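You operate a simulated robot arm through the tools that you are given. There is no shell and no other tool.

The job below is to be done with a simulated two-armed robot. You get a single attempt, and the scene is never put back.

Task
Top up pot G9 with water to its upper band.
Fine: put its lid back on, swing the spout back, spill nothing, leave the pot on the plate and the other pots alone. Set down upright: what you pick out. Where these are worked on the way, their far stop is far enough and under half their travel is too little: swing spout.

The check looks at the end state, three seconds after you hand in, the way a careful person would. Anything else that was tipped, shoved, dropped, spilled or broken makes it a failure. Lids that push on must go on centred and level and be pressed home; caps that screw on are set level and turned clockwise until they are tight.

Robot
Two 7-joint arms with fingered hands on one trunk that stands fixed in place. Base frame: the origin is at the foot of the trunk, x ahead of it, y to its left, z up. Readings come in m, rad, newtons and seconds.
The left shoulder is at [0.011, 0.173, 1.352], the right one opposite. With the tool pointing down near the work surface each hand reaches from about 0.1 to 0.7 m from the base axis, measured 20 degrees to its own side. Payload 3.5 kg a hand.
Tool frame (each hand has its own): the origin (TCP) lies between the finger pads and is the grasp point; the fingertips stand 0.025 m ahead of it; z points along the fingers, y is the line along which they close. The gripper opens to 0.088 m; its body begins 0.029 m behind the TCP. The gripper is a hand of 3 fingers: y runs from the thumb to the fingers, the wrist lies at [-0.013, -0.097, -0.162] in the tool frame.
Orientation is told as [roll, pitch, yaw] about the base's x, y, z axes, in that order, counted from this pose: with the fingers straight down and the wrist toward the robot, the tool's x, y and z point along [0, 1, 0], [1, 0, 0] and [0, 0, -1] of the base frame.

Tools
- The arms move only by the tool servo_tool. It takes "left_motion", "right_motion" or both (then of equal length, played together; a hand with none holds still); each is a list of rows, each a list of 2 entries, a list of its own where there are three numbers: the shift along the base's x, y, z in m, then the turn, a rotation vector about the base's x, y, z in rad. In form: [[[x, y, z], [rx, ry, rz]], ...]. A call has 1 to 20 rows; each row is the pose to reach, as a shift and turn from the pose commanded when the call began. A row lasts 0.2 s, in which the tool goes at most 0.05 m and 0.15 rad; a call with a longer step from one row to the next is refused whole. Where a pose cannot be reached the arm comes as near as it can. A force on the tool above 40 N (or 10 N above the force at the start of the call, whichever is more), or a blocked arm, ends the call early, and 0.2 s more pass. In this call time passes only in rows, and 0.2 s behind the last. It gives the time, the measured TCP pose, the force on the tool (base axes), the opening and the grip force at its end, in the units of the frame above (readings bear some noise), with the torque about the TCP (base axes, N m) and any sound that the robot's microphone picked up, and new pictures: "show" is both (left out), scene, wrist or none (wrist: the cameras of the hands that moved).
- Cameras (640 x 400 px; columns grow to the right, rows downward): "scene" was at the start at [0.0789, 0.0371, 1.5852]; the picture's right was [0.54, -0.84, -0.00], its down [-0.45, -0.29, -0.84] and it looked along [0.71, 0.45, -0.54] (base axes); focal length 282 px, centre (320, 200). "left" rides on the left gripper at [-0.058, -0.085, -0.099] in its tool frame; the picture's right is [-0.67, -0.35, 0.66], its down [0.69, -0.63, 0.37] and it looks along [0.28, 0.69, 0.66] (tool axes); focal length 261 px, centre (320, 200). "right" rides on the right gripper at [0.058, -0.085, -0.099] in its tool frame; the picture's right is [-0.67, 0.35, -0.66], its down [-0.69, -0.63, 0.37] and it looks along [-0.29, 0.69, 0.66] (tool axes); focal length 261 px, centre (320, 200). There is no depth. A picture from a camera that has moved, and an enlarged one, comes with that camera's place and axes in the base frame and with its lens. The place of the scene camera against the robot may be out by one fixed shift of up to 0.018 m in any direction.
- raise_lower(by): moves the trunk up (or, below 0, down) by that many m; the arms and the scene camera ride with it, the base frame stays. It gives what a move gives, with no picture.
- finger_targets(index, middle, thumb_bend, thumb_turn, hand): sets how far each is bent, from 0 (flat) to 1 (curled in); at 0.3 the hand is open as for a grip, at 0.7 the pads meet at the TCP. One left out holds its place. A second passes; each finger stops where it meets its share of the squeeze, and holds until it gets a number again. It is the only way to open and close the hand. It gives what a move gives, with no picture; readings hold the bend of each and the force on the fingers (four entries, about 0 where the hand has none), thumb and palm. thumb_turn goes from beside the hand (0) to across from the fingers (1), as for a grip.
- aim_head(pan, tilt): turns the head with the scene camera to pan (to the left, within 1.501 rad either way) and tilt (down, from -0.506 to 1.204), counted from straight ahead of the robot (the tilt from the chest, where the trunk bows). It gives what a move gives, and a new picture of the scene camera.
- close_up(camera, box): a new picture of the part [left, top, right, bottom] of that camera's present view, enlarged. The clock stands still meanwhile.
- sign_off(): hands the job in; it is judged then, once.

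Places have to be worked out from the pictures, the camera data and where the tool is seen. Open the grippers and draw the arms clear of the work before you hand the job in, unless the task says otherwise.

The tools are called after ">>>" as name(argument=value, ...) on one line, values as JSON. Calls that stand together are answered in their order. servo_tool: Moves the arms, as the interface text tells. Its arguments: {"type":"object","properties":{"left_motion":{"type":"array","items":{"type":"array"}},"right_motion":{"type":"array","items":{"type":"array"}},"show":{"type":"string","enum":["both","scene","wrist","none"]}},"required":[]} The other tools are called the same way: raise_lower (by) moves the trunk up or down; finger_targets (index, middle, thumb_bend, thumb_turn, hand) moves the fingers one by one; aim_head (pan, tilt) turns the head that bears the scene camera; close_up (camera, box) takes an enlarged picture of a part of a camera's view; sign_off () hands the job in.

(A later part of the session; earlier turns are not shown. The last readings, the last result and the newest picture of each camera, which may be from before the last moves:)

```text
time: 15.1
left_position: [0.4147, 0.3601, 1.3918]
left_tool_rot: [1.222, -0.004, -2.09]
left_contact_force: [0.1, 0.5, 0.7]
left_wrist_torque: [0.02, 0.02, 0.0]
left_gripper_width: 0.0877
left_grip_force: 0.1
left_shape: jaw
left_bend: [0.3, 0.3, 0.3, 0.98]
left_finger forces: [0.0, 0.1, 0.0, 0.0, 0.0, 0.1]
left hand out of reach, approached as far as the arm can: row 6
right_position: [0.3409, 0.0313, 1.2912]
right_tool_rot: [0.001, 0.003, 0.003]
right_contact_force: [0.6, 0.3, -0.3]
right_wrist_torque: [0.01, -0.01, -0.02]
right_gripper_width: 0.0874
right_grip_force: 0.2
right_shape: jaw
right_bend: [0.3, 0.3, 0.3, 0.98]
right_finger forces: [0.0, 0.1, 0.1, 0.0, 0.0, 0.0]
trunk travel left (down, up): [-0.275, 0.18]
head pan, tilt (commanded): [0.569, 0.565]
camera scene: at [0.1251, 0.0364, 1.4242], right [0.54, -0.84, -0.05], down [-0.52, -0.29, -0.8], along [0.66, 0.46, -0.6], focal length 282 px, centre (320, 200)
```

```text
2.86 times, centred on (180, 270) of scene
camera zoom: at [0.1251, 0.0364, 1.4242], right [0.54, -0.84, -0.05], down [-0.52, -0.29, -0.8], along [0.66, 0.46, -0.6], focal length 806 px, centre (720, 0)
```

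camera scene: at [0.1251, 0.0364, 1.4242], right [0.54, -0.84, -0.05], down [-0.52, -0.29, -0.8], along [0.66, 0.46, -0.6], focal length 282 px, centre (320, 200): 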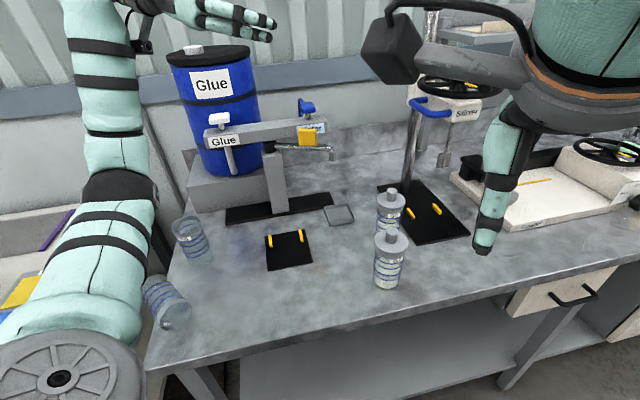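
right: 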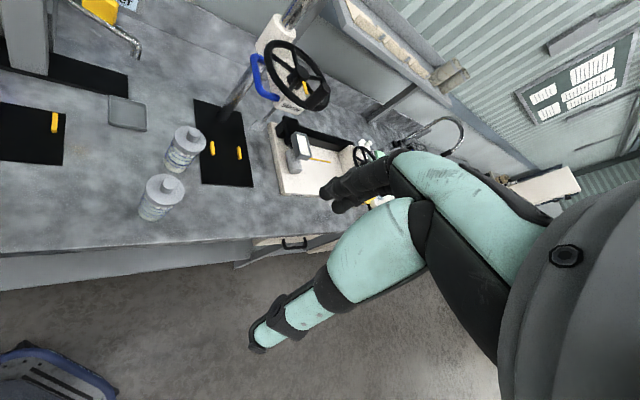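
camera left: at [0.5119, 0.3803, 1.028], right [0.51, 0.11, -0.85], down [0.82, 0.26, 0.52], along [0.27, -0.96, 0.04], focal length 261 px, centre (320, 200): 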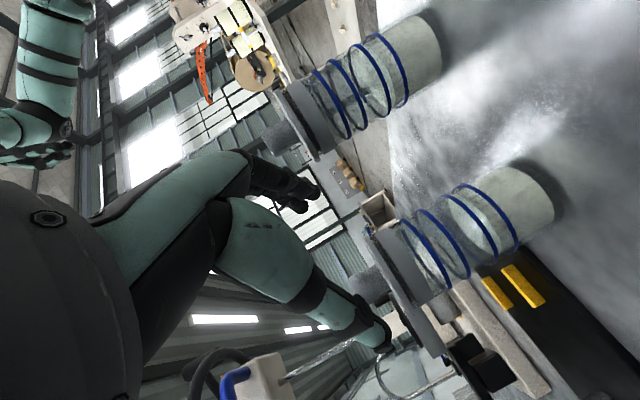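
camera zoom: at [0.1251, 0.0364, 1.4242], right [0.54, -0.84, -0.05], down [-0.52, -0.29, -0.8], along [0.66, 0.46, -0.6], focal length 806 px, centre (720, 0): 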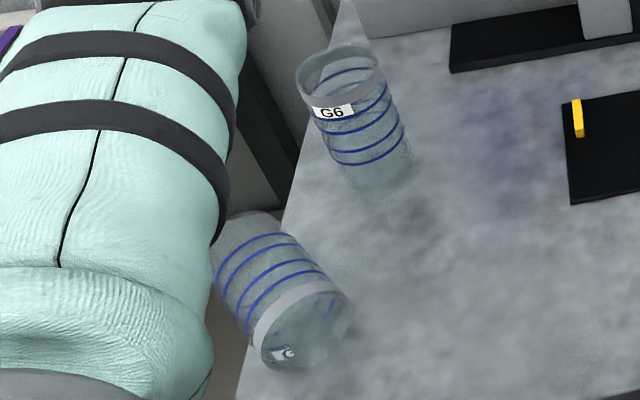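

G5 is lying on its side at the table's left edge, mouth toward me at about (0.20, 0.46), bottom near (0.226, 0.57). It is empty, so I'll set it upright again at its old place (≈0.23, 0.469). First I raise the trunk so the left arm can work from above.

>>> raise_lower(by=0.15)

>>> servo_tool(left_motion=[[[-0.01, 0.005, -0.01], [0, 0, 0.131]], [[-0.02, 0.01, -0.02], [0, 0, 0.262]], [[-0.03, 0.015, -0.03], [0, 0, 0.393]], [[-0.04, 0.02, -0.04], [0, 0, 0.524]], [[-0.05, 0.025, -0.05], [0, 0, 0.654]], [[-0.06, 0.03, -0.06], [0, 0, 0.785]], [[-0.07, 0.035, -0.07], [0, 0, 0.916]], [[-0.08, 0.04, -0.08], [0, 0, 1.047]]], show="both")

```text
time: 16.9
left_position: [0.4141, 0.36, 1.5424]
left_tool_rot: [1.22, -0.005, -2.095]
left_contact_force: [-0.1, -0.3, 0.6]
left_wrist_torque: [0.02, -0.02, -0.02]
left_gripper_width: 0.0876
left_grip_force: 0.0
left_shape: jaw
left_bend: [0.3, 0.3, 0.3, 0.98]
left_finger forces: [0.0, 0.1, 0.0, 0.0, 0.1, 0.0]
right_position: [0.3397, 0.0329, 1.4406]
right_tool_rot: [0.001, 0.002, 0.001]
right_contact_force: [-0.1, -0.3, 0.5]
right_wrist_torque: [0.03, 0.0, -0.01]
right_gripper_width: 0.0876
right_grip_force: 0.0
right_shape: jaw
right_bend: [0.3, 0.3, 0.3, 0.98]
right_finger forces: [0.0, 0.0, 0.1, 0.1, 0.0, 0.0]
trunk travel left (down, up): [-0.425, 0.03]
head pan, tilt (commanded): [0.569, 0.565]
```

```text
time: 18.7
left_position: [0.3323, 0.3995, 1.4613]
left_tool_rot: [1.222, -0.003, -1.046]
left_contact_force: [-0.1, -0.7, 0.1]
left_wrist_torque: [0.0, 0.02, 0.0]
left_gripper_width: 0.088
left_grip_force: 0.1
left_shape: jaw
left_bend: [0.3, 0.3, 0.3, 0.98]
left_finger forces: [0.0, 0.1, 0.1, 0.1, 0.1, 0.0]
right_position: [0.3378, 0.0322, 1.442]
right_tool_rot: [0.0, 0.003, 0.003]
right_contact_force: [-0.1, 0.1, 0.3]
right_wrist_torque: [-0.03, -0.01, -0.01]
right_gripper_width: 0.0876
right_grip_force: 0.2
right_shape: jaw
right_bend: [0.3, 0.3, 0.3, 0.98]
right_finger forces: [0.1, 0.0, 0.1, 0.1, 0.0, 0.0]
trunk travel left (down, up): [-0.425, 0.03]
head pan, tilt (commanded): [0.569, 0.565]
camera scene: at [0.078, 0.0368, 1.5853], right [0.54, -0.84, 0.0], down [-0.45, -0.29, -0.84], along [0.71, 0.45, -0.54], focal length 282 px, centre (320, 200)
camera left: at [0.1916, 0.4148, 1.4429], right [0.16, 0.49, -0.85], down [0.18, 0.84, 0.52], along [0.97, -0.24, 0.04], focal length 261 px, centre (320, 200)
```

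scene: 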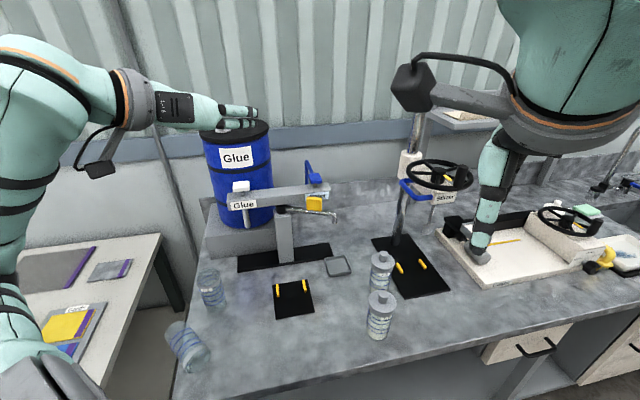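
left: 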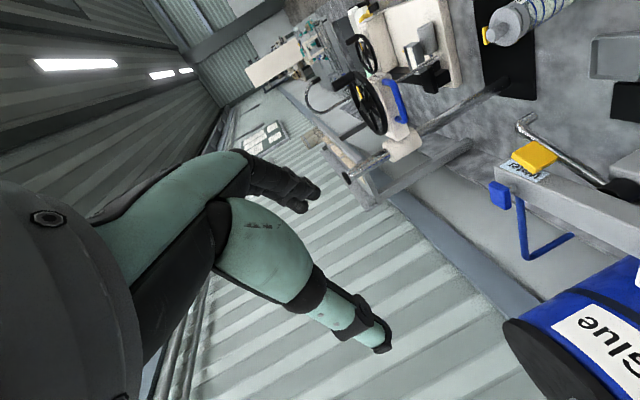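

The yaw works. G5 is in view again; I zoom on it to measure its pose.

>>> close_up(camera="scene", box=[150, 300, 230, 390])

>>> close_up(camera="scene", box=[100, 240, 340, 400])

```text
4.44 times, centred on (190, 345) of scene
camera zoom: at [0.078, 0.0368, 1.5853], right [0.54, -0.84, 0.0], down [-0.45, -0.29, -0.84], along [0.71, 0.45, -0.54], focal length 1254 px, centre (898, -444)
```

zoom: 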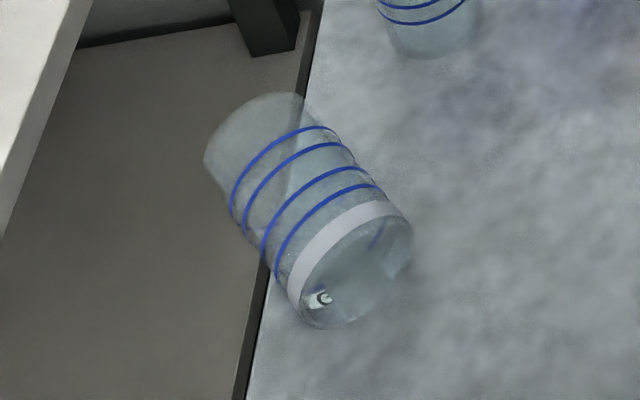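

```text
2.50 times, centred on (220, 320) of scene
camera zoom: at [0.078, 0.0368, 1.5853], right [0.54, -0.84, 0.0], down [-0.45, -0.29, -0.84], along [0.71, 0.45, -0.54], focal length 706 px, centre (570, -100)
```

zoom: 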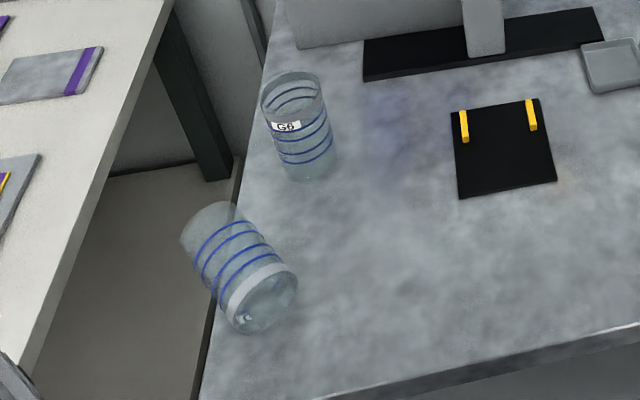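

G5 lies across the left edge but is stable. I plan an end-grasp over its mouth with the left hand (pointing along its axis), then tip it upright; I aim the head further left to watch this.

>>> aim_head(pan=1.0, tilt=0.75)

```text
time: 19.6
left_position: [0.3335, 0.3987, 1.4611]
left_tool_rot: [1.218, -0.003, -1.049]
left_contact_force: [0.2, -0.8, -0.3]
left_wrist_torque: [0.0, -0.01, 0.02]
left_gripper_width: 0.0876
left_grip_force: 0.1
left_shape: jaw
left_bend: [0.3, 0.3, 0.3, 0.98]
left_finger forces: [0.0, 0.0, 0.1, 0.0, 0.1, 0.0]
right_position: [0.34, 0.0329, 1.4408]
right_tool_rot: [0.0, 0.001, 0.0]
right_contact_force: [0.2, -0.1, -0.4]
right_wrist_torque: [-0.01, 0.06, 0.01]
right_gripper_width: 0.0877
right_grip_force: 0.0
right_shape: jaw
right_bend: [0.3, 0.3, 0.3, 0.98]
right_finger forces: [0.1, 0.0, 0.0, 0.0, 0.1, 0.1]
trunk travel left (down, up): [-0.425, 0.03]
head pan, tilt (commanded): [1.0, 0.75]
camera scene: at [0.0485, 0.0587, 1.5693], right [0.84, -0.54, 0.0], down [-0.37, -0.57, -0.73], along [0.39, 0.62, -0.68], focal length 282 px, centre (320, 200)
```

scene: 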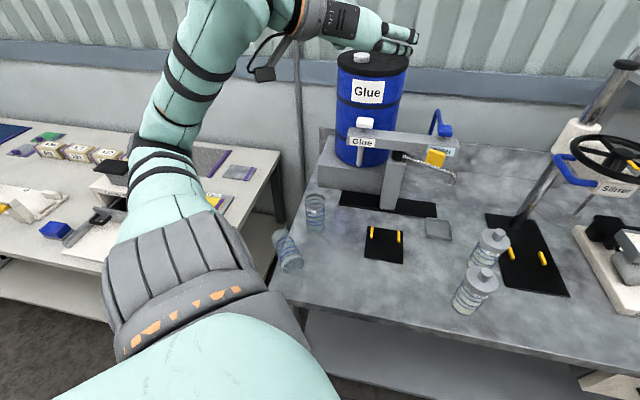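

Using the right arm (whose elbow stays off the table) is safer for G5. First I park the left arm high and out of the way, turning its hand back to fingers-down.

>>> servo_tool(left_motion=[[[0.0106, 0.0047, 0.0035], [-0.1002, 0.0579, 0.0826]], [[0.0212, 0.0093, 0.0071], [-0.2004, 0.1157, 0.1653]], [[0.0318, 0.014, 0.0106], [-0.3005, 0.1736, 0.2479]], [[0.0424, 0.0187, 0.0142], [-0.4007, 0.2314, 0.3305]], [[0.053, 0.0233, 0.0177], [-0.5009, 0.2893, 0.4132]], [[0.0635, 0.028, 0.0213], [-0.6011, 0.3471, 0.4958]], [[0.0741, 0.0326, 0.0248], [-0.7013, 0.405, 0.5785]], [[0.0847, 0.0373, 0.0284], [-0.8015, 0.4628, 0.6611]], [[0.0953, 0.042, 0.0319], [-0.9016, 0.5207, 0.7437]], [[0.1059, 0.0466, 0.0355], [-1.0018, 0.5785, 0.8264]], [[0.1165, 0.0513, 0.039], [-1.102, 0.6364, 0.909]]], show="scene")

```text
time: 21.9
left_position: [0.4519, 0.4508, 1.5007]
left_tool_rot: [-0.002, 0.0, 0.003]
left_contact_force: [1.0, -0.6, -0.8]
left_wrist_torque: [0.0, -0.02, -0.01]
left_gripper_width: 0.0876
left_grip_force: 0.0
left_shape: jaw
left_bend: [0.3, 0.3, 0.3, 0.98]
left_finger forces: [0.0, 0.0, 0.0, 0.0, 0.0, 0.0]
right_position: [0.3412, 0.0329, 1.4407]
right_tool_rot: [0.0, 0.003, 0.002]
right_contact_force: [0.0, 0.0, 0.0]
right_wrist_torque: [-0.03, -0.01, 0.01]
right_gripper_width: 0.0877
right_grip_force: 0.1
right_shape: jaw
right_bend: [0.3, 0.3, 0.3, 0.98]
right_finger forces: [0.0, 0.0, 0.0, 0.0, 0.0, 0.0]
trunk travel left (down, up): [-0.425, 0.03]
head pan, tilt (commanded): [1.0, 0.75]
camera scene: at [0.0496, 0.0585, 1.5693], right [0.84, -0.54, 0.0], down [-0.37, -0.57, -0.73], along [0.39, 0.62, -0.68], focal length 282 px, centre (320, 200)
```

scene: 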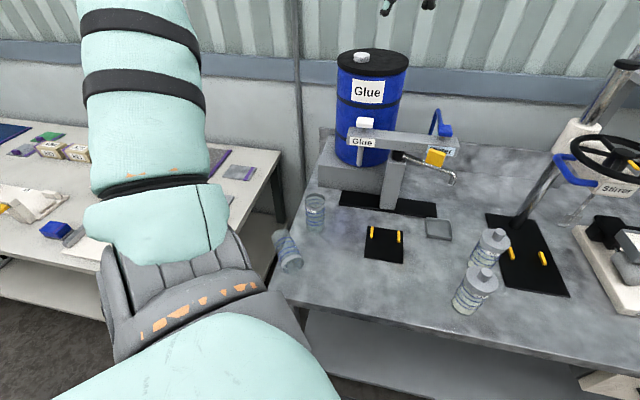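

Left arm is parked clear. Now I turn the right hand to a horizontal heading (25° down), well away from the table.

>>> servo_tool(right_motion=[[[0, 0, -0.005], [-0.0678, -0.0678, 0.1065]], [[0, 0, -0.01], [-0.1357, -0.1357, 0.213]], [[0, 0, -0.015], [-0.2035, -0.2035, 0.3195]], [[0, 0, -0.02], [-0.2714, -0.2714, 0.4261]], [[0, 0, -0.025], [-0.3392, -0.3392, 0.5326]], [[0, 0, -0.03], [-0.4071, -0.4071, 0.6391]], [[0, 0, -0.035], [-0.4749, -0.4749, 0.7456]], [[0, 0, -0.04], [-0.5428, -0.5428, 0.8521]], [[0, 0, -0.045], [-0.6106, -0.6106, 0.9586]], [[0, 0, -0.05], [-0.6785, -0.6785, 1.0652]], [[0, 0, -0.055], [-0.7463, -0.7463, 1.1717]], [[0, 0, -0.06], [-0.8142, -0.8142, 1.2782]], [[0, 0, -0.065], [-0.882, -0.882, 1.3847]]], show="both")

```text
time: 24.8
left_position: [0.4511, 0.4506, 1.5011]
left_tool_rot: [-0.001, -0.001, 0.002]
left_contact_force: [-0.3, -1.3, 0.9]
left_wrist_torque: [0.01, 0.01, 0.0]
left_gripper_width: 0.0879
left_grip_force: 0.1
left_shape: jaw
left_bend: [0.3, 0.3, 0.3, 0.98]
left_finger forces: [0.0, 0.0, 0.1, 0.0, 0.0, 0.1]
right_position: [0.3401, 0.0327, 1.3756]
right_tool_rot: [-1.136, 0.004, 1.571]
right_contact_force: [0.2, 0.2, 0.0]
right_wrist_torque: [-0.01, -0.01, 0.01]
right_gripper_width: 0.0874
right_grip_force: 0.0
right_shape: jaw
right_bend: [0.3, 0.3, 0.3, 0.98]
right_finger forces: [0.1, 0.0, 0.0, 0.0, 0.0, 0.1]
trunk travel left (down, up): [-0.425, 0.03]
head pan, tilt (commanded): [1.0, 0.75]
camera scene: at [0.0489, 0.058, 1.5693], right [0.84, -0.54, 0.0], down [-0.37, -0.57, -0.73], along [0.39, 0.62, -0.68], focal length 282 px, centre (320, 200)
camera right: at [0.2262, -0.0518, 1.3643], right [-0.31, 0.35, 0.88], down [0.62, -0.63, 0.47], along [0.72, 0.69, -0.02], focal length 261 px, centre (320, 200)
```

scene: 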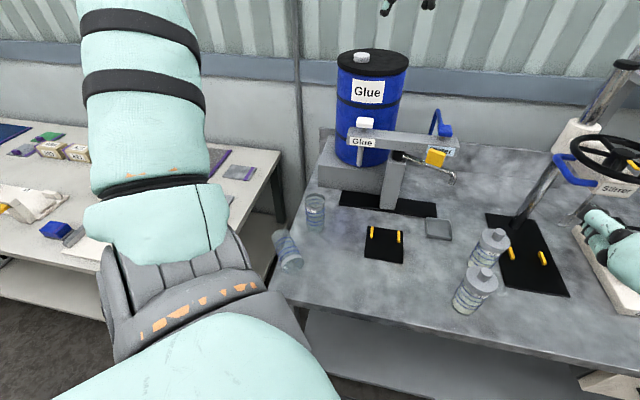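
right: 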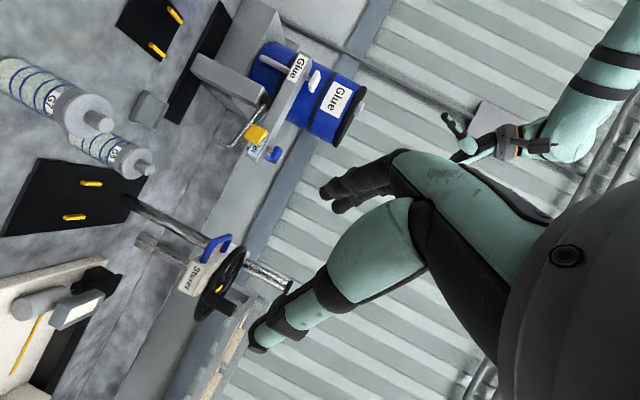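

Now I lower the trunk by 0.18 m so the right arm can reach across at table height.

>>> raise_lower(by=-0.18)

>>> servo_tool(right_motion=[[[-0.013, 0.03, -0.01], [0, 0, 0.1431]], [[-0.026, 0.06, -0.02], [0, 0, 0.2862]], [[-0.039, 0.09, -0.03], [0, 0, 0.4293]], [[-0.052, 0.12, -0.04], [0, 0, 0.5724]], [[-0.065, 0.15, -0.05], [0, 0, 0.7155]], [[-0.078, 0.18, -0.06], [0, 0, 0.8586]], [[-0.091, 0.21, -0.07], [0, 0, 1.0017]], [[-0.104, 0.24, -0.08], [0, 0, 1.1448]], [[-0.117, 0.27, -0.09], [0, 0, 1.2879]], [[-0.13, 0.3, -0.1], [0, 0, 1.431]]], show="both")

```text
time: 26.8
left_position: [0.448, 0.4514, 1.3214]
left_tool_rot: [0.001, -0.002, 0.001]
left_contact_force: [-0.1, 0.1, 0.3]
left_wrist_torque: [-0.04, 0.0, 0.02]
left_gripper_width: 0.0877
left_grip_force: 0.1
left_shape: jaw
left_bend: [0.3, 0.3, 0.3, 0.98]
left_finger forces: [0.0, 0.0, 0.0, 0.0, 0.0, 0.1]
right_position: [0.3542, 0.0323, 1.1798]
right_tool_rot: [-1.087, 0.003, 1.57]
right_contact_force: [0.8, -0.6, -0.5]
right_wrist_torque: [0.01, 0.02, -0.02]
right_gripper_width: 0.0872
right_grip_force: 0.0
right_shape: jaw
right_bend: [0.3, 0.3, 0.3, 0.98]
right_finger forces: [0.1, 0.0, 0.1, 0.1, 0.0, 0.0]
trunk travel left (down, up): [-0.245, 0.21]
head pan, tilt (commanded): [1.0, 0.75]
```

```text
time: 28.9
left_position: [0.4495, 0.4523, 1.321]
left_tool_rot: [-0.001, -0.001, 0.003]
left_contact_force: [0.2, -0.7, -0.1]
left_wrist_torque: [-0.05, -0.01, -0.02]
left_gripper_width: 0.0877
left_grip_force: 0.1
left_shape: jaw
left_bend: [0.3, 0.3, 0.3, 0.98]
left_finger forces: [0.0, 0.0, 0.0, 0.0, 0.1, 0.0]
right_position: [0.225, 0.3345, 1.0785]
right_tool_rot: [-1.085, 0.005, 3.004]
right_contact_force: [0.0, 0.0, -0.1]
right_wrist_torque: [0.0, 0.0, -0.01]
right_gripper_width: 0.0881
right_grip_force: 0.0
right_shape: jaw
right_bend: [0.3, 0.3, 0.3, 0.98]
right_finger forces: [0.1, 0.1, 0.0, 0.0, 0.0, 0.0]
trunk travel left (down, up): [-0.245, 0.21]
head pan, tilt (commanded): [1.0, 0.75]
camera scene: at [0.107, 0.0604, 1.3778], right [0.84, -0.54, -0.1], down [-0.45, -0.57, -0.68], along [0.31, 0.61, -0.72], focal length 282 px, centre (320, 200)
camera right: at [0.2928, 0.2087, 1.0724], right [-0.39, -0.22, 0.9], down [0.71, 0.55, 0.44], along [-0.59, 0.81, -0.06], focal length 261 px, centre (320, 200)
```

scene: 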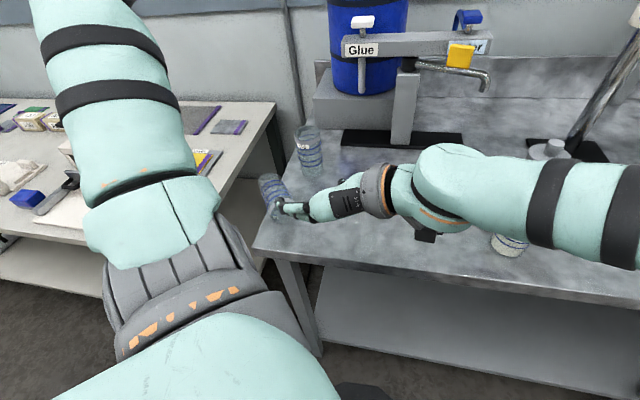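
right: 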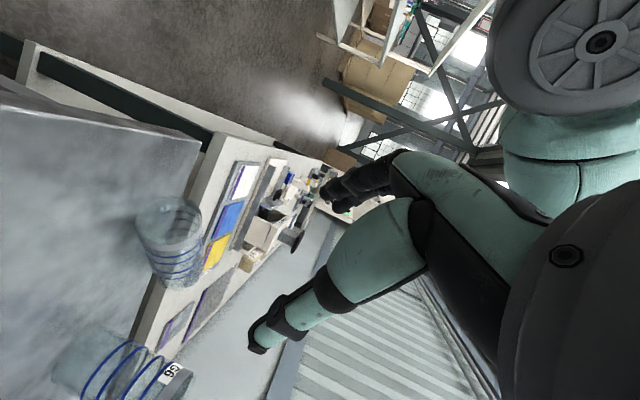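

Right hand is near the lying G5; both cameras see it. I zoom for exact alignment.

>>> close_up(camera="right", box=[100, 170, 260, 310])

>>> close_up(camera="scene", box=[230, 110, 390, 240])

```text
2.86 times, centred on (180, 240) of right
camera zoom: at [0.2928, 0.2087, 1.0724], right [-0.39, -0.22, 0.9], down [0.71, 0.55, 0.44], along [-0.59, 0.81, -0.06], focal length 745 px, centre (720, 86)
```

zoom: 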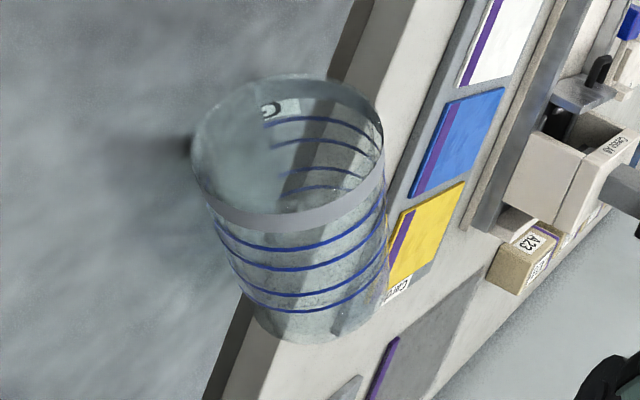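

```text
3.08 times, centred on (310, 175) of scene
camera zoom: at [0.107, 0.0604, 1.3778], right [0.84, -0.54, -0.1], down [-0.45, -0.57, -0.68], along [0.31, 0.61, -0.72], focal length 868 px, centre (351, 277)
```

zoom: 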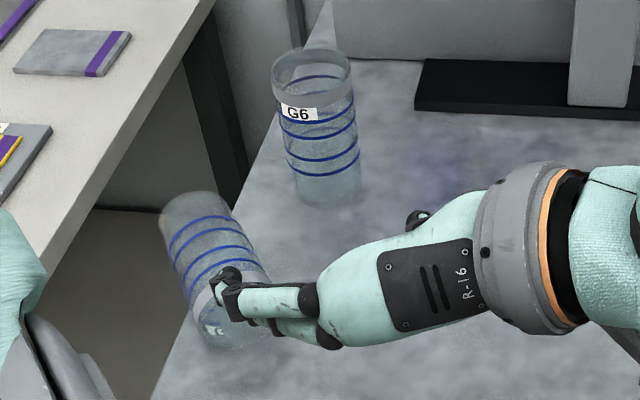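

From the right camera G5's mouth centre is at about (0.212, 0.4765), axis azimuth 82°, matching the hand's heading. I move to a pre-grasp about 7 cm in front of the mouth.

>>> servo_tool(right_motion=[[[-0.004, 0.012, -0.025], [0, 0, 0]], [[-0.008, 0.024, -0.05], [0, 0, 0]], [[-0.012, 0.036, -0.075], [0, 0, 0]], [[-0.016, 0.05, -0.1], [0, 0, 0]], [[-0.019, 0.065, -0.12], [0, 0, 0]], [[-0.021, 0.078, -0.1385], [0, 0, 0]]], show="both")

>>> close_up(camera="right", box=[100, 150, 420, 390])

>>> close_up(camera="scene", box=[230, 130, 390, 260])

```text
time: 30.3
left_position: [0.4497, 0.4508, 1.3194]
left_tool_rot: [0.001, -0.001, 0.002]
left_contact_force: [-0.3, -0.5, -0.2]
left_wrist_torque: [0.02, -0.01, -0.03]
left_gripper_width: 0.0876
left_grip_force: 0.0
left_shape: jaw
left_bend: [0.3, 0.3, 0.3, 0.98]
left_finger forces: [0.1, 0.0, 0.0, 0.0, 0.0, 0.1]
right_position: [0.3173, 0.3759, 0.9741]
right_tool_rot: [-1.126, 0.039, 2.835]
right_contact_force: [0.2, -0.3, 0.3]
right_wrist_torque: [0.03, -0.04, 0.0]
right_gripper_width: 0.088
right_grip_force: 0.1
right_shape: jaw
right_bend: [0.3, 0.3, 0.3, 0.98]
right_finger forces: [0.0, 0.0, 0.0, 0.0, 0.0, 0.0]
right hand out of reach, approached as far as the arm can: row 6
trunk travel left (down, up): [-0.245, 0.21]
head pan, tilt (commanded): [1.0, 0.75]
stopped in row 6 (right hand): the arm was blocked; the commanded pose is now the measured one
camera scene: at [0.1078, 0.0584, 1.3778], right [0.84, -0.54, -0.1], down [-0.45, -0.57, -0.68], along [0.31, 0.62, -0.72], focal length 282 px, centre (320, 200)
camera right: at [0.3652, 0.2417, 0.9671], right [-0.46, -0.17, 0.87], down [0.77, 0.41, 0.49], along [-0.44, 0.89, -0.05], focal length 261 px, centre (320, 200)
```

scene: 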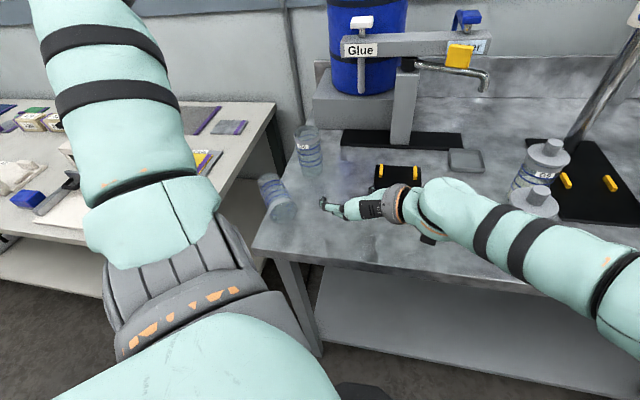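
right: 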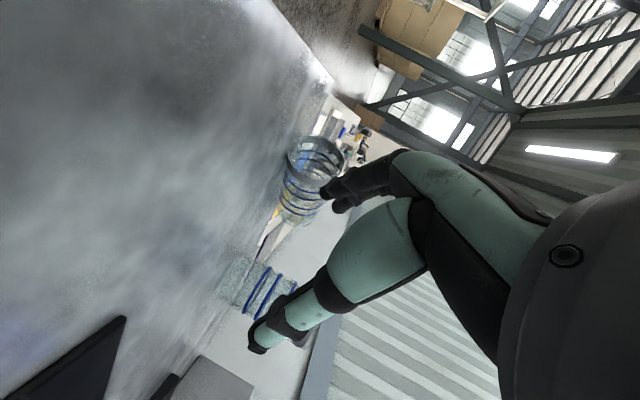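

```text
1.67 times, centred on (260, 270) of right
camera zoom: at [0.3652, 0.2417, 0.9671], right [-0.46, -0.17, 0.87], down [0.77, 0.41, 0.49], along [-0.44, 0.89, -0.05], focal length 434 px, centre (420, 83)
```

zoom: 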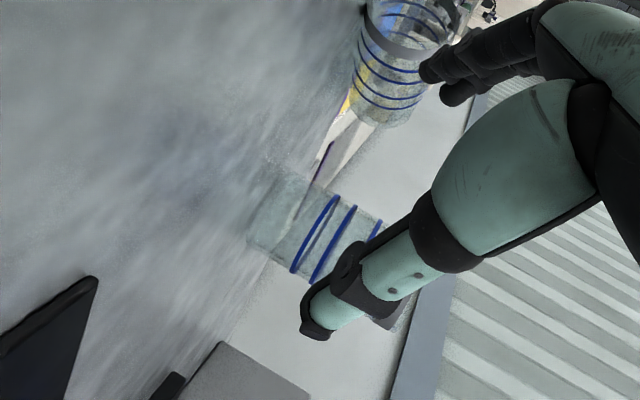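

```text
3.08 times, centred on (310, 195) of scene
camera zoom: at [0.1078, 0.0584, 1.3778], right [0.84, -0.54, -0.1], down [-0.45, -0.57, -0.68], along [0.31, 0.62, -0.72], focal length 868 px, centre (351, 215)
```

zoom: 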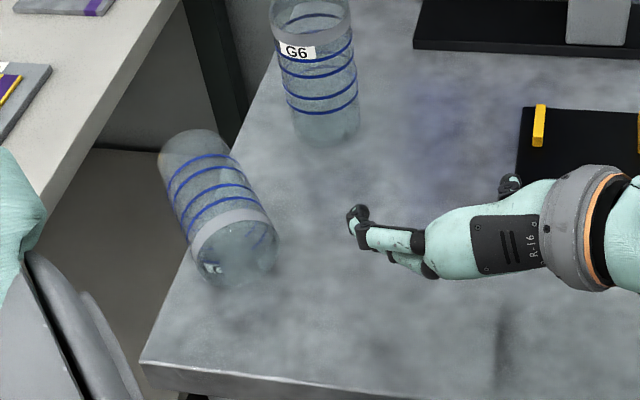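

The right arm ran out of reach and drifted aside (nothing on the table was touched as far as I can see). I lift it back up and away and will use the left arm from a higher trunk instead.

>>> servo_tool(right_motion=[[[0, -0.01, 0.025], [0, 0, 0]], [[0, -0.03, 0.05], [0, 0, 0]], [[0, -0.05, 0.075], [0, 0, 0]], [[0, -0.08, 0.1], [0, 0, 0]], [[0, -0.11, 0.12], [0, 0, 0]], [[0, -0.15, 0.14], [0, 0, 0]]], show="scene")

```text
time: 31.7
left_position: [0.4499, 0.45, 1.3229]
left_tool_rot: [0.002, -0.002, 0.003]
left_contact_force: [0.3, -0.1, 0.5]
left_wrist_torque: [-0.01, -0.01, -0.01]
left_gripper_width: 0.0877
left_grip_force: 0.0
left_shape: jaw
left_bend: [0.3, 0.3, 0.3, 0.98]
left_finger forces: [0.0, 0.0, 0.1, 0.1, 0.1, 0.0]
right_position: [0.3155, 0.228, 1.1148]
right_tool_rot: [-1.127, 0.04, 2.84]
right_contact_force: [-0.2, -0.3, 0.1]
right_wrist_torque: [0.0, -0.04, 0.04]
right_gripper_width: 0.088
right_grip_force: 0.0
right_shape: jaw
right_bend: [0.3, 0.3, 0.3, 0.98]
right_finger forces: [0.1, 0.1, 0.0, 0.1, 0.0, 0.0]
trunk travel left (down, up): [-0.245, 0.21]
head pan, tilt (commanded): [1.0, 0.75]
camera scene: at [0.1068, 0.0569, 1.378], right [0.84, -0.54, -0.1], down [-0.45, -0.57, -0.68], along [0.31, 0.62, -0.72], focal length 282 px, centre (320, 200)
```

scene: 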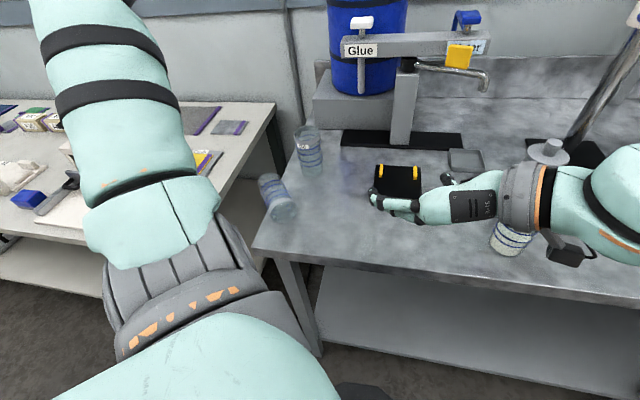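

All pots on the right still look in place. I return the right arm to its parked, heading-forward pose.

>>> servo_tool(right_motion=[[[0.003, -0.022, 0.012], [0, 0, -0.141]], [[0.006, -0.044, 0.024], [0, 0, -0.282]], [[0.009, -0.066, 0.036], [0, 0, -0.423]], [[0.012, -0.088, 0.048], [0, 0, -0.564]], [[0.015, -0.11, 0.06], [0, 0, -0.705]], [[0.018, -0.132, 0.07], [0, 0, -0.846]], [[0.021, -0.154, 0.08], [0, 0, -0.987]], [[0.024, -0.176, 0.09], [0, 0, -1.128]], [[0.027, -0.198, 0.1], [0, 0, -1.27]]], show="scene")

>>> raise_lower(by=0.18)

```text
time: 33.7
left_position: [0.448, 0.4518, 1.3216]
left_tool_rot: [0.0, -0.003, 0.002]
left_contact_force: [0.2, 0.4, -0.2]
left_wrist_torque: [0.0, 0.0, 0.0]
left_gripper_width: 0.0876
left_grip_force: 0.0
left_shape: jaw
left_bend: [0.3, 0.3, 0.3, 0.98]
left_finger forces: [0.0, 0.1, 0.0, 0.1, 0.0, 0.0]
right_position: [0.3394, 0.0288, 1.2164]
right_tool_rot: [-1.128, 0.039, 1.567]
right_contact_force: [-0.9, 0.5, -0.4]
right_wrist_torque: [0.0, 0.0, 0.02]
right_gripper_width: 0.088
right_grip_force: 0.0
right_shape: jaw
right_bend: [0.3, 0.3, 0.3, 0.98]
right_finger forces: [0.0, 0.0, 0.0, 0.1, 0.0, 0.1]
trunk travel left (down, up): [-0.245, 0.21]
head pan, tilt (commanded): [1.0, 0.75]
camera scene: at [0.1064, 0.0586, 1.378], right [0.84, -0.54, -0.1], down [-0.45, -0.57, -0.68], along [0.31, 0.62, -0.72], focal length 282 px, centre (320, 200)
```

scene: 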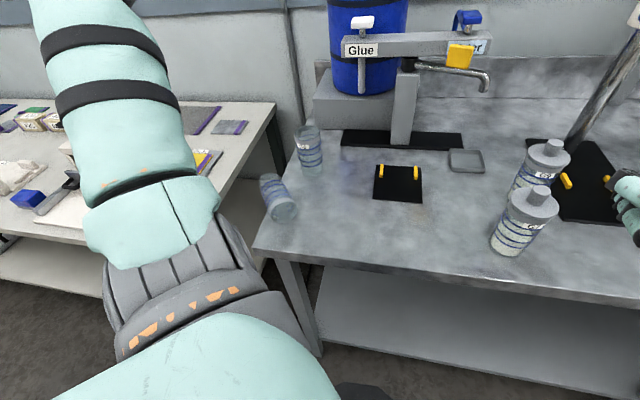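

```text
time: 35.7
left_position: [0.4499, 0.4509, 1.5007]
left_tool_rot: [0.0, -0.003, 0.002]
left_contact_force: [0.1, -0.6, 0.2]
left_wrist_torque: [0.03, 0.01, 0.02]
left_gripper_width: 0.0879
left_grip_force: 0.1
left_shape: jaw
left_bend: [0.3, 0.3, 0.3, 0.98]
left_finger forces: [0.1, 0.0, 0.0, 0.0, 0.1, 0.1]
right_position: [0.342, 0.0293, 1.3952]
right_tool_rot: [-1.128, 0.039, 1.57]
right_contact_force: [0.7, -0.4, 0.2]
right_wrist_torque: [0.03, -0.02, 0.02]
right_gripper_width: 0.0878
right_grip_force: 0.0
right_shape: jaw
right_bend: [0.3, 0.3, 0.3, 0.98]
right_finger forces: [0.0, 0.1, 0.0, 0.0, 0.1, 0.0]
trunk travel left (down, up): [-0.425, 0.03]
head pan, tilt (commanded): [1.0, 0.75]
```

Now the left arm: with the trunk up its elbow stays high. I bring the left hand, fingers down, to a low position in front of the plate area, away from G5.

>>> servo_tool(left_motion=[[[-0.012, -0.01, -0.039], [0, 0, 0]], [[-0.024, -0.02, -0.078], [0, 0, 0]], [[-0.037, -0.03, -0.117], [0, 0, 0]], [[-0.049, -0.04, -0.156], [0, 0, 0]], [[-0.061, -0.05, -0.194], [0, 0, 0]], [[-0.073, -0.06, -0.233], [0, 0, 0]], [[-0.086, -0.07, -0.272], [0, 0, 0]], [[-0.098, -0.08, -0.311], [0, 0, 0]], [[-0.11, -0.09, -0.35], [0, 0, 0]]], show="both")

```text
time: 37.7
left_position: [0.3389, 0.3593, 1.1532]
left_tool_rot: [0.001, -0.002, 0.001]
left_contact_force: [-0.7, -0.2, -0.6]
left_wrist_torque: [-0.01, 0.0, -0.01]
left_gripper_width: 0.0875
left_grip_force: 0.1
left_shape: jaw
left_bend: [0.3, 0.3, 0.3, 0.98]
left_finger forces: [0.0, 0.1, 0.1, 0.0, 0.0, 0.0]
right_position: [0.3412, 0.0302, 1.3962]
right_tool_rot: [-1.126, 0.039, 1.568]
right_contact_force: [-0.4, -0.6, -0.5]
right_wrist_torque: [0.02, 0.03, 0.0]
right_gripper_width: 0.0877
right_grip_force: 0.0
right_shape: jaw
right_bend: [0.3, 0.3, 0.3, 0.98]
right_finger forces: [0.1, 0.1, 0.0, 0.1, 0.0, 0.0]
trunk travel left (down, up): [-0.425, 0.03]
head pan, tilt (commanded): [1.0, 0.75]
camera scene: at [0.0482, 0.0586, 1.5693], right [0.84, -0.54, 0.0], down [-0.37, -0.57, -0.73], along [0.39, 0.62, -0.68], focal length 282 px, centre (320, 200)
camera left: at [0.2537, 0.3011, 1.2532], right [-0.35, -0.67, -0.66], down [-0.63, 0.68, -0.37], along [0.7, 0.29, -0.66], focal length 261 px, centre (320, 200)
```

scene: 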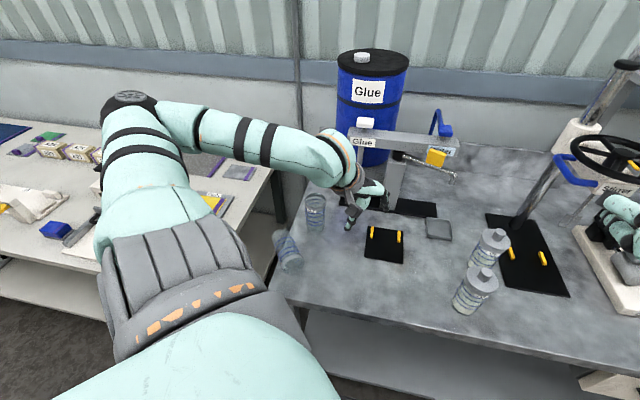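
left: 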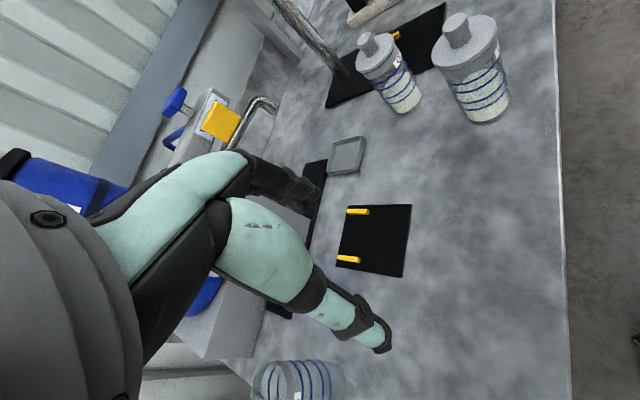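

The elbow is high to the left, well clear. I now lower to z≈1.02 while rolling the hand 65° so it points left along G5's axis.

>>> servo_tool(left_motion=[[[-0.005, 0, -0.016], [0.1416, -0.0099, -0.0155]], [[-0.01, 0, -0.032], [0.2832, -0.0198, -0.0311]], [[-0.015, 0, -0.048], [0.4248, -0.0297, -0.0466]], [[-0.02, 0, -0.065], [0.5664, -0.0397, -0.0622]], [[-0.025, 0, -0.081], [0.7081, -0.0496, -0.0777]], [[-0.03, 0, -0.097], [0.8497, -0.0595, -0.0932]], [[-0.035, 0, -0.114], [0.9913, -0.0694, -0.1088]], [[-0.04, 0, -0.13], [1.1329, -0.0793, -0.1243]]], show="both")

```text
time: 39.5
left_position: [0.3009, 0.359, 1.0237]
left_tool_rot: [1.136, -0.002, -0.14]
left_contact_force: [-0.1, 0.4, -0.3]
left_wrist_torque: [0.0, -0.01, 0.0]
left_gripper_width: 0.0877
left_grip_force: 0.0
left_shape: jaw
left_bend: [0.3, 0.3, 0.3, 0.98]
left_finger forces: [0.0, 0.0, 0.0, 0.1, 0.1, 0.1]
right_position: [0.3418, 0.0301, 1.3952]
right_tool_rot: [-1.127, 0.04, 1.57]
right_contact_force: [-0.2, 0.1, -0.1]
right_wrist_torque: [-0.01, -0.02, -0.05]
right_gripper_width: 0.0879
right_grip_force: 0.1
right_shape: jaw
right_bend: [0.3, 0.3, 0.3, 0.98]
right_finger forces: [0.0, 0.1, 0.0, 0.0, 0.1, 0.0]
trunk travel left (down, up): [-0.425, 0.03]
head pan, tilt (commanded): [1.0, 0.75]
camera scene: at [0.0479, 0.0583, 1.5693], right [0.84, -0.54, 0.0], down [-0.37, -0.57, -0.73], along [0.39, 0.62, -0.68], focal length 282 px, centre (320, 200)
camera left: at [0.2004, 0.2579, 1.0125], right [-0.3, 0.36, -0.88], down [-0.54, 0.7, 0.47], along [0.79, 0.61, -0.02], focal length 261 px, centre (320, 200)
```

scene: 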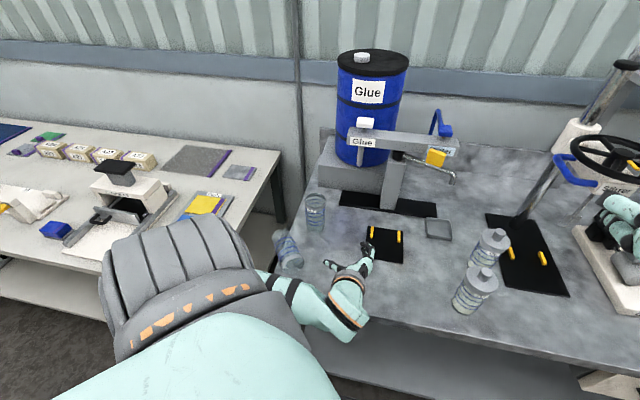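
left: 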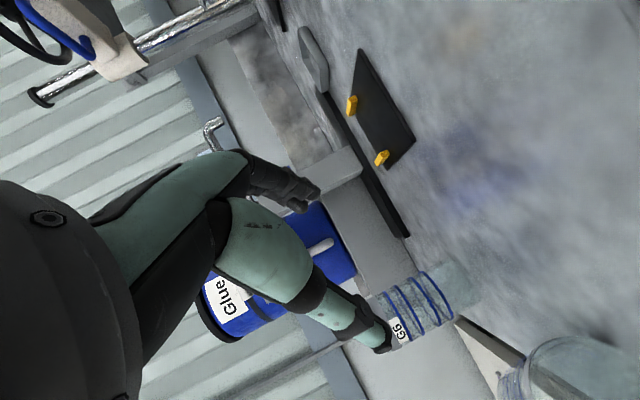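

The pose is reached. Next I go to the pre-grasp in front of G5's mouth.

>>> servo_tool(left_motion=[[[-0.02, 0.005, -0.012], [0, 0, 0]], [[-0.04, 0.01, -0.024], [0, 0, 0]], [[-0.06, 0.02, -0.036], [0, 0, 0]], [[-0.08, 0.035, -0.05], [0, 0, 0]], [[-0.097, 0.05, -0.065], [0, 0, 0]]], show="both")

>>> close_up(camera="scene", box=[220, 190, 400, 320])

```text
time: 40.7
left_position: [0.2001, 0.4118, 0.9563]
left_tool_rot: [1.134, -0.003, -0.143]
left_contact_force: [0.3, 0.4, -0.1]
left_wrist_torque: [-0.04, 0.03, -0.01]
left_gripper_width: 0.0878
left_grip_force: 0.1
left_shape: jaw
left_bend: [0.3, 0.3, 0.3, 0.98]
left_finger forces: [0.0, 0.1, 0.1, 0.1, 0.0, 0.0]
right_position: [0.3402, 0.0302, 1.3952]
right_tool_rot: [-1.129, 0.04, 1.571]
right_contact_force: [-0.9, 0.5, 0.0]
right_wrist_torque: [-0.01, 0.0, 0.01]
right_gripper_width: 0.0879
right_grip_force: 0.0
right_shape: jaw
right_bend: [0.3, 0.3, 0.3, 0.98]
right_finger forces: [0.0, 0.0, 0.1, 0.0, 0.1, 0.0]
trunk travel left (down, up): [-0.425, 0.03]
head pan, tilt (commanded): [1.0, 0.75]
camera scene: at [0.0472, 0.0585, 1.5693], right [0.84, -0.54, 0.0], down [-0.37, -0.57, -0.73], along [0.39, 0.62, -0.68], focal length 282 px, centre (320, 200)
camera left: at [0.1012, 0.3091, 0.9479], right [-0.3, 0.36, -0.89], down [-0.54, 0.7, 0.46], along [0.79, 0.61, -0.02], focal length 261 px, centre (320, 200)
```

scene: 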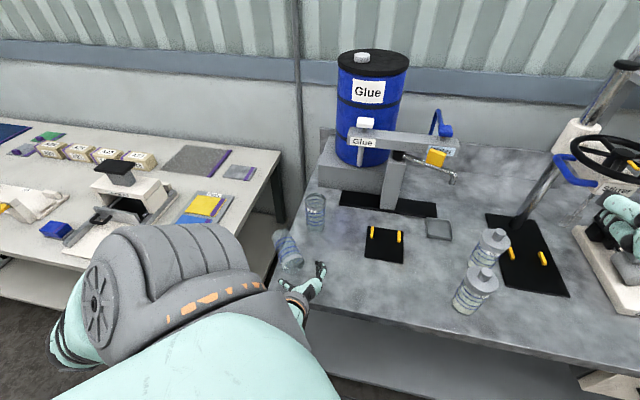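
left: 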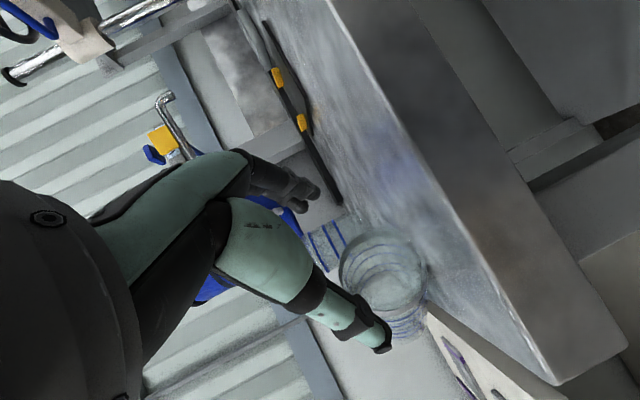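

```text
3.08 times, centred on (310, 255) of scene
camera zoom: at [0.0472, 0.0585, 1.5693], right [0.84, -0.54, 0.0], down [-0.37, -0.57, -0.73], along [0.39, 0.62, -0.68], focal length 868 px, centre (351, 31)
```

zoom: 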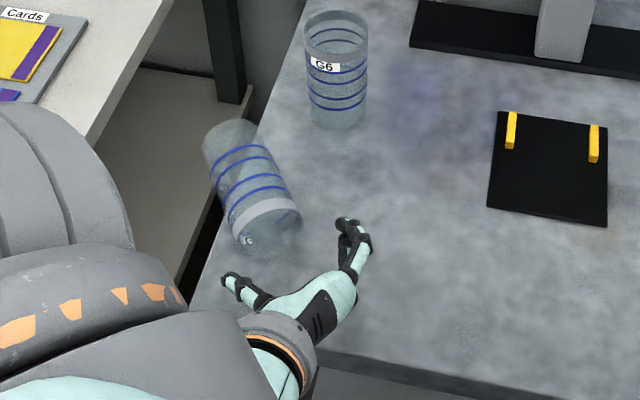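

Very good alignment: thumb and fingers straddle the mouth line. I lower 16 mm and slide in over the rim by about 15 mm.

>>> servo_tool(left_motion=[[[0.004, 0.01, -0.008], [0, 0, 0]], [[0.006, 0.022, -0.016], [0, 0, 0]], [[0.008, 0.037, -0.016], [0, 0, 0]], [[0.01, 0.052, -0.016], [0, 0, 0]], [[0.012, 0.067, -0.016], [0, 0, 0]], [[0.014, 0.082, -0.016], [0, 0, 0]]], show="both")

>>> close_up(camera="scene", box=[220, 190, 400, 320])

```text
time: 42.1
left_position: [0.216, 0.4934, 0.9405]
left_tool_rot: [1.135, -0.003, -0.14]
left_contact_force: [-0.6, 0.7, -0.1]
left_wrist_torque: [-0.03, 0.03, -0.02]
left_gripper_width: 0.0878
left_grip_force: 0.0
left_shape: jaw
left_bend: [0.3, 0.3, 0.3, 0.98]
left_finger forces: [0.0, 0.1, 0.0, 0.0, 0.3, 0.0]
right_position: [0.3417, 0.0313, 1.3956]
right_tool_rot: [-1.128, 0.039, 1.568]
right_contact_force: [0.7, 0.6, -0.7]
right_wrist_torque: [0.01, 0.0, -0.02]
right_gripper_width: 0.0879
right_grip_force: 0.0
right_shape: jaw
right_bend: [0.3, 0.3, 0.3, 0.98]
right_finger forces: [0.0, 0.1, 0.0, 0.0, 0.1, 0.0]
trunk travel left (down, up): [-0.425, 0.03]
head pan, tilt (commanded): [1.0, 0.75]
camera scene: at [0.0483, 0.0588, 1.5693], right [0.84, -0.54, 0.0], down [-0.37, -0.57, -0.73], along [0.39, 0.62, -0.68], focal length 282 px, centre (320, 200)
camera left: at [0.1156, 0.3907, 0.9311], right [-0.3, 0.36, -0.89], down [-0.54, 0.7, 0.46], along [0.79, 0.62, -0.02], focal length 261 px, centre (320, 200)
```

scene: 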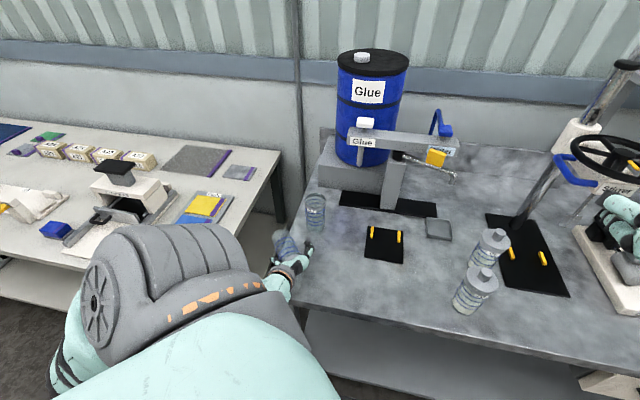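
left: 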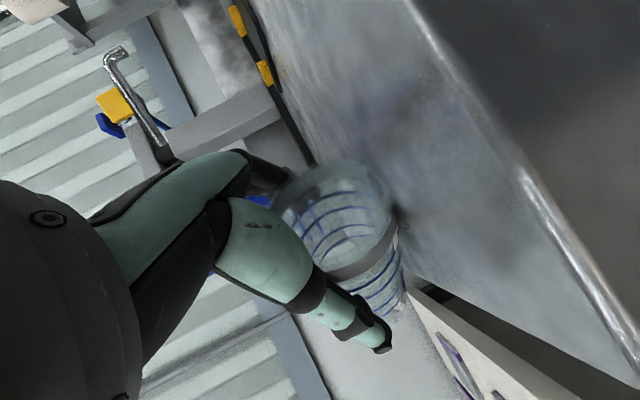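

```text
3.08 times, centred on (310, 255) of scene
camera zoom: at [0.0483, 0.0588, 1.5693], right [0.84, -0.54, 0.0], down [-0.37, -0.57, -0.73], along [0.39, 0.62, -0.68], focal length 868 px, centre (351, 31)
```

zoom: 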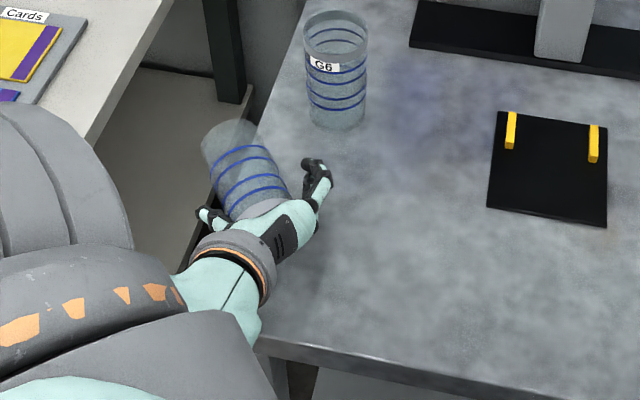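

The hand encloses the mouth; the pot looks slightly nearer the thumb, so I shift 6 mm left and then close gently.

>>> servo_tool(left_motion=[[[-0.006, 0.001, 0], [0, 0, 0]]], show="none")

>>> finger_targets(hand="left", index=0.44, middle=0.44, thumb_bend=0.44)

>>> close_up(camera="scene", box=[220, 190, 400, 320])

>>> close_up(camera="left", box=[200, 100, 500, 380])

```text
time: 42.5
left_position: [0.2099, 0.4936, 0.9406]
left_tool_rot: [1.134, -0.004, -0.139]
left_contact_force: [-0.8, 0.1, 0.8]
left_wrist_torque: [0.0, 0.02, -0.01]
left_gripper_width: 0.0877
left_grip_force: 0.1
left_shape: jaw
left_bend: [0.3, 0.3, 0.3, 0.98]
left_finger forces: [0.1, 0.0, 0.1, 0.0, 0.1, 0.1]
right_position: [0.3431, 0.0285, 1.3957]
right_tool_rot: [-1.128, 0.04, 1.569]
right_contact_force: [0.4, 0.0, -0.5]
right_wrist_torque: [0.0, 0.03, -0.01]
right_gripper_width: 0.0879
right_grip_force: 0.0
right_shape: jaw
right_bend: [0.3, 0.3, 0.3, 0.98]
right_finger forces: [0.0, 0.1, 0.1, 0.0, 0.0, 0.0]
trunk travel left (down, up): [-0.425, 0.03]
head pan, tilt (commanded): [1.0, 0.75]
```

```text
time: 43.5
left_position: [0.2113, 0.4938, 0.9408]
left_tool_rot: [1.133, -0.004, -0.14]
left_contact_force: [-0.6, 0.4, 1.0]
left_wrist_torque: [-0.02, 0.02, -0.02]
left_gripper_width: 0.0588
left_grip_force: 2.4
left_shape: fingers
left_bend: [0.42, 0.44, 0.42, 0.98]
left_finger forces: [2.6, 0.0, 0.0, 0.0, 2.5, 0.0]
right_position: [0.3425, 0.0309, 1.3944]
right_tool_rot: [-1.127, 0.04, 1.568]
right_contact_force: [0.0, 0.3, 0.1]
right_wrist_torque: [0.0, -0.02, -0.02]
right_gripper_width: 0.0877
right_grip_force: 0.0
right_shape: jaw
right_bend: [0.3, 0.3, 0.3, 0.98]
right_finger forces: [0.1, 0.0, 0.0, 0.0, 0.0, 0.0]
trunk travel left (down, up): [-0.425, 0.03]
head pan, tilt (commanded): [1.0, 0.75]
```

```text
3.08 times, centred on (310, 255) of scene
camera zoom: at [0.0481, 0.0584, 1.5693], right [0.84, -0.54, 0.0], down [-0.37, -0.57, -0.73], along [0.39, 0.62, -0.68], focal length 868 px, centre (351, 31)
```

zoom: 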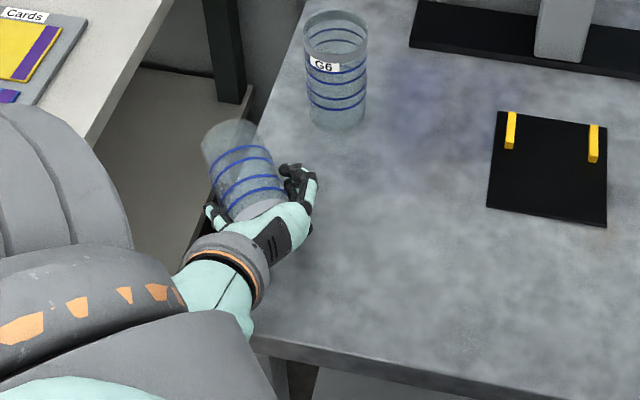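

```text
1.43 times, centred on (350, 240) of left
camera zoom: at [0.1102, 0.3915, 0.9311], right [-0.3, 0.36, -0.89], down [-0.54, 0.7, 0.47], along [0.79, 0.62, -0.02], focal length 372 px, centre (277, 143)
```

zoom: 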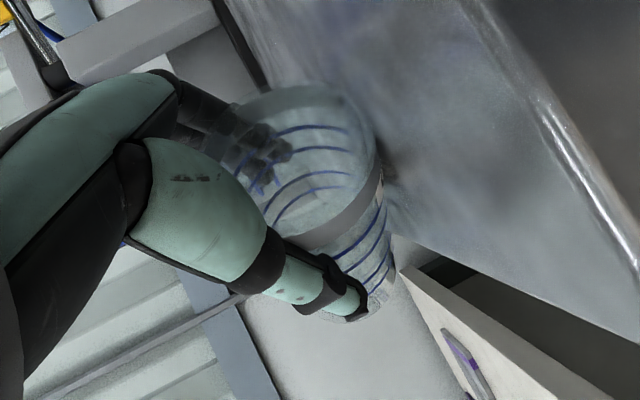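

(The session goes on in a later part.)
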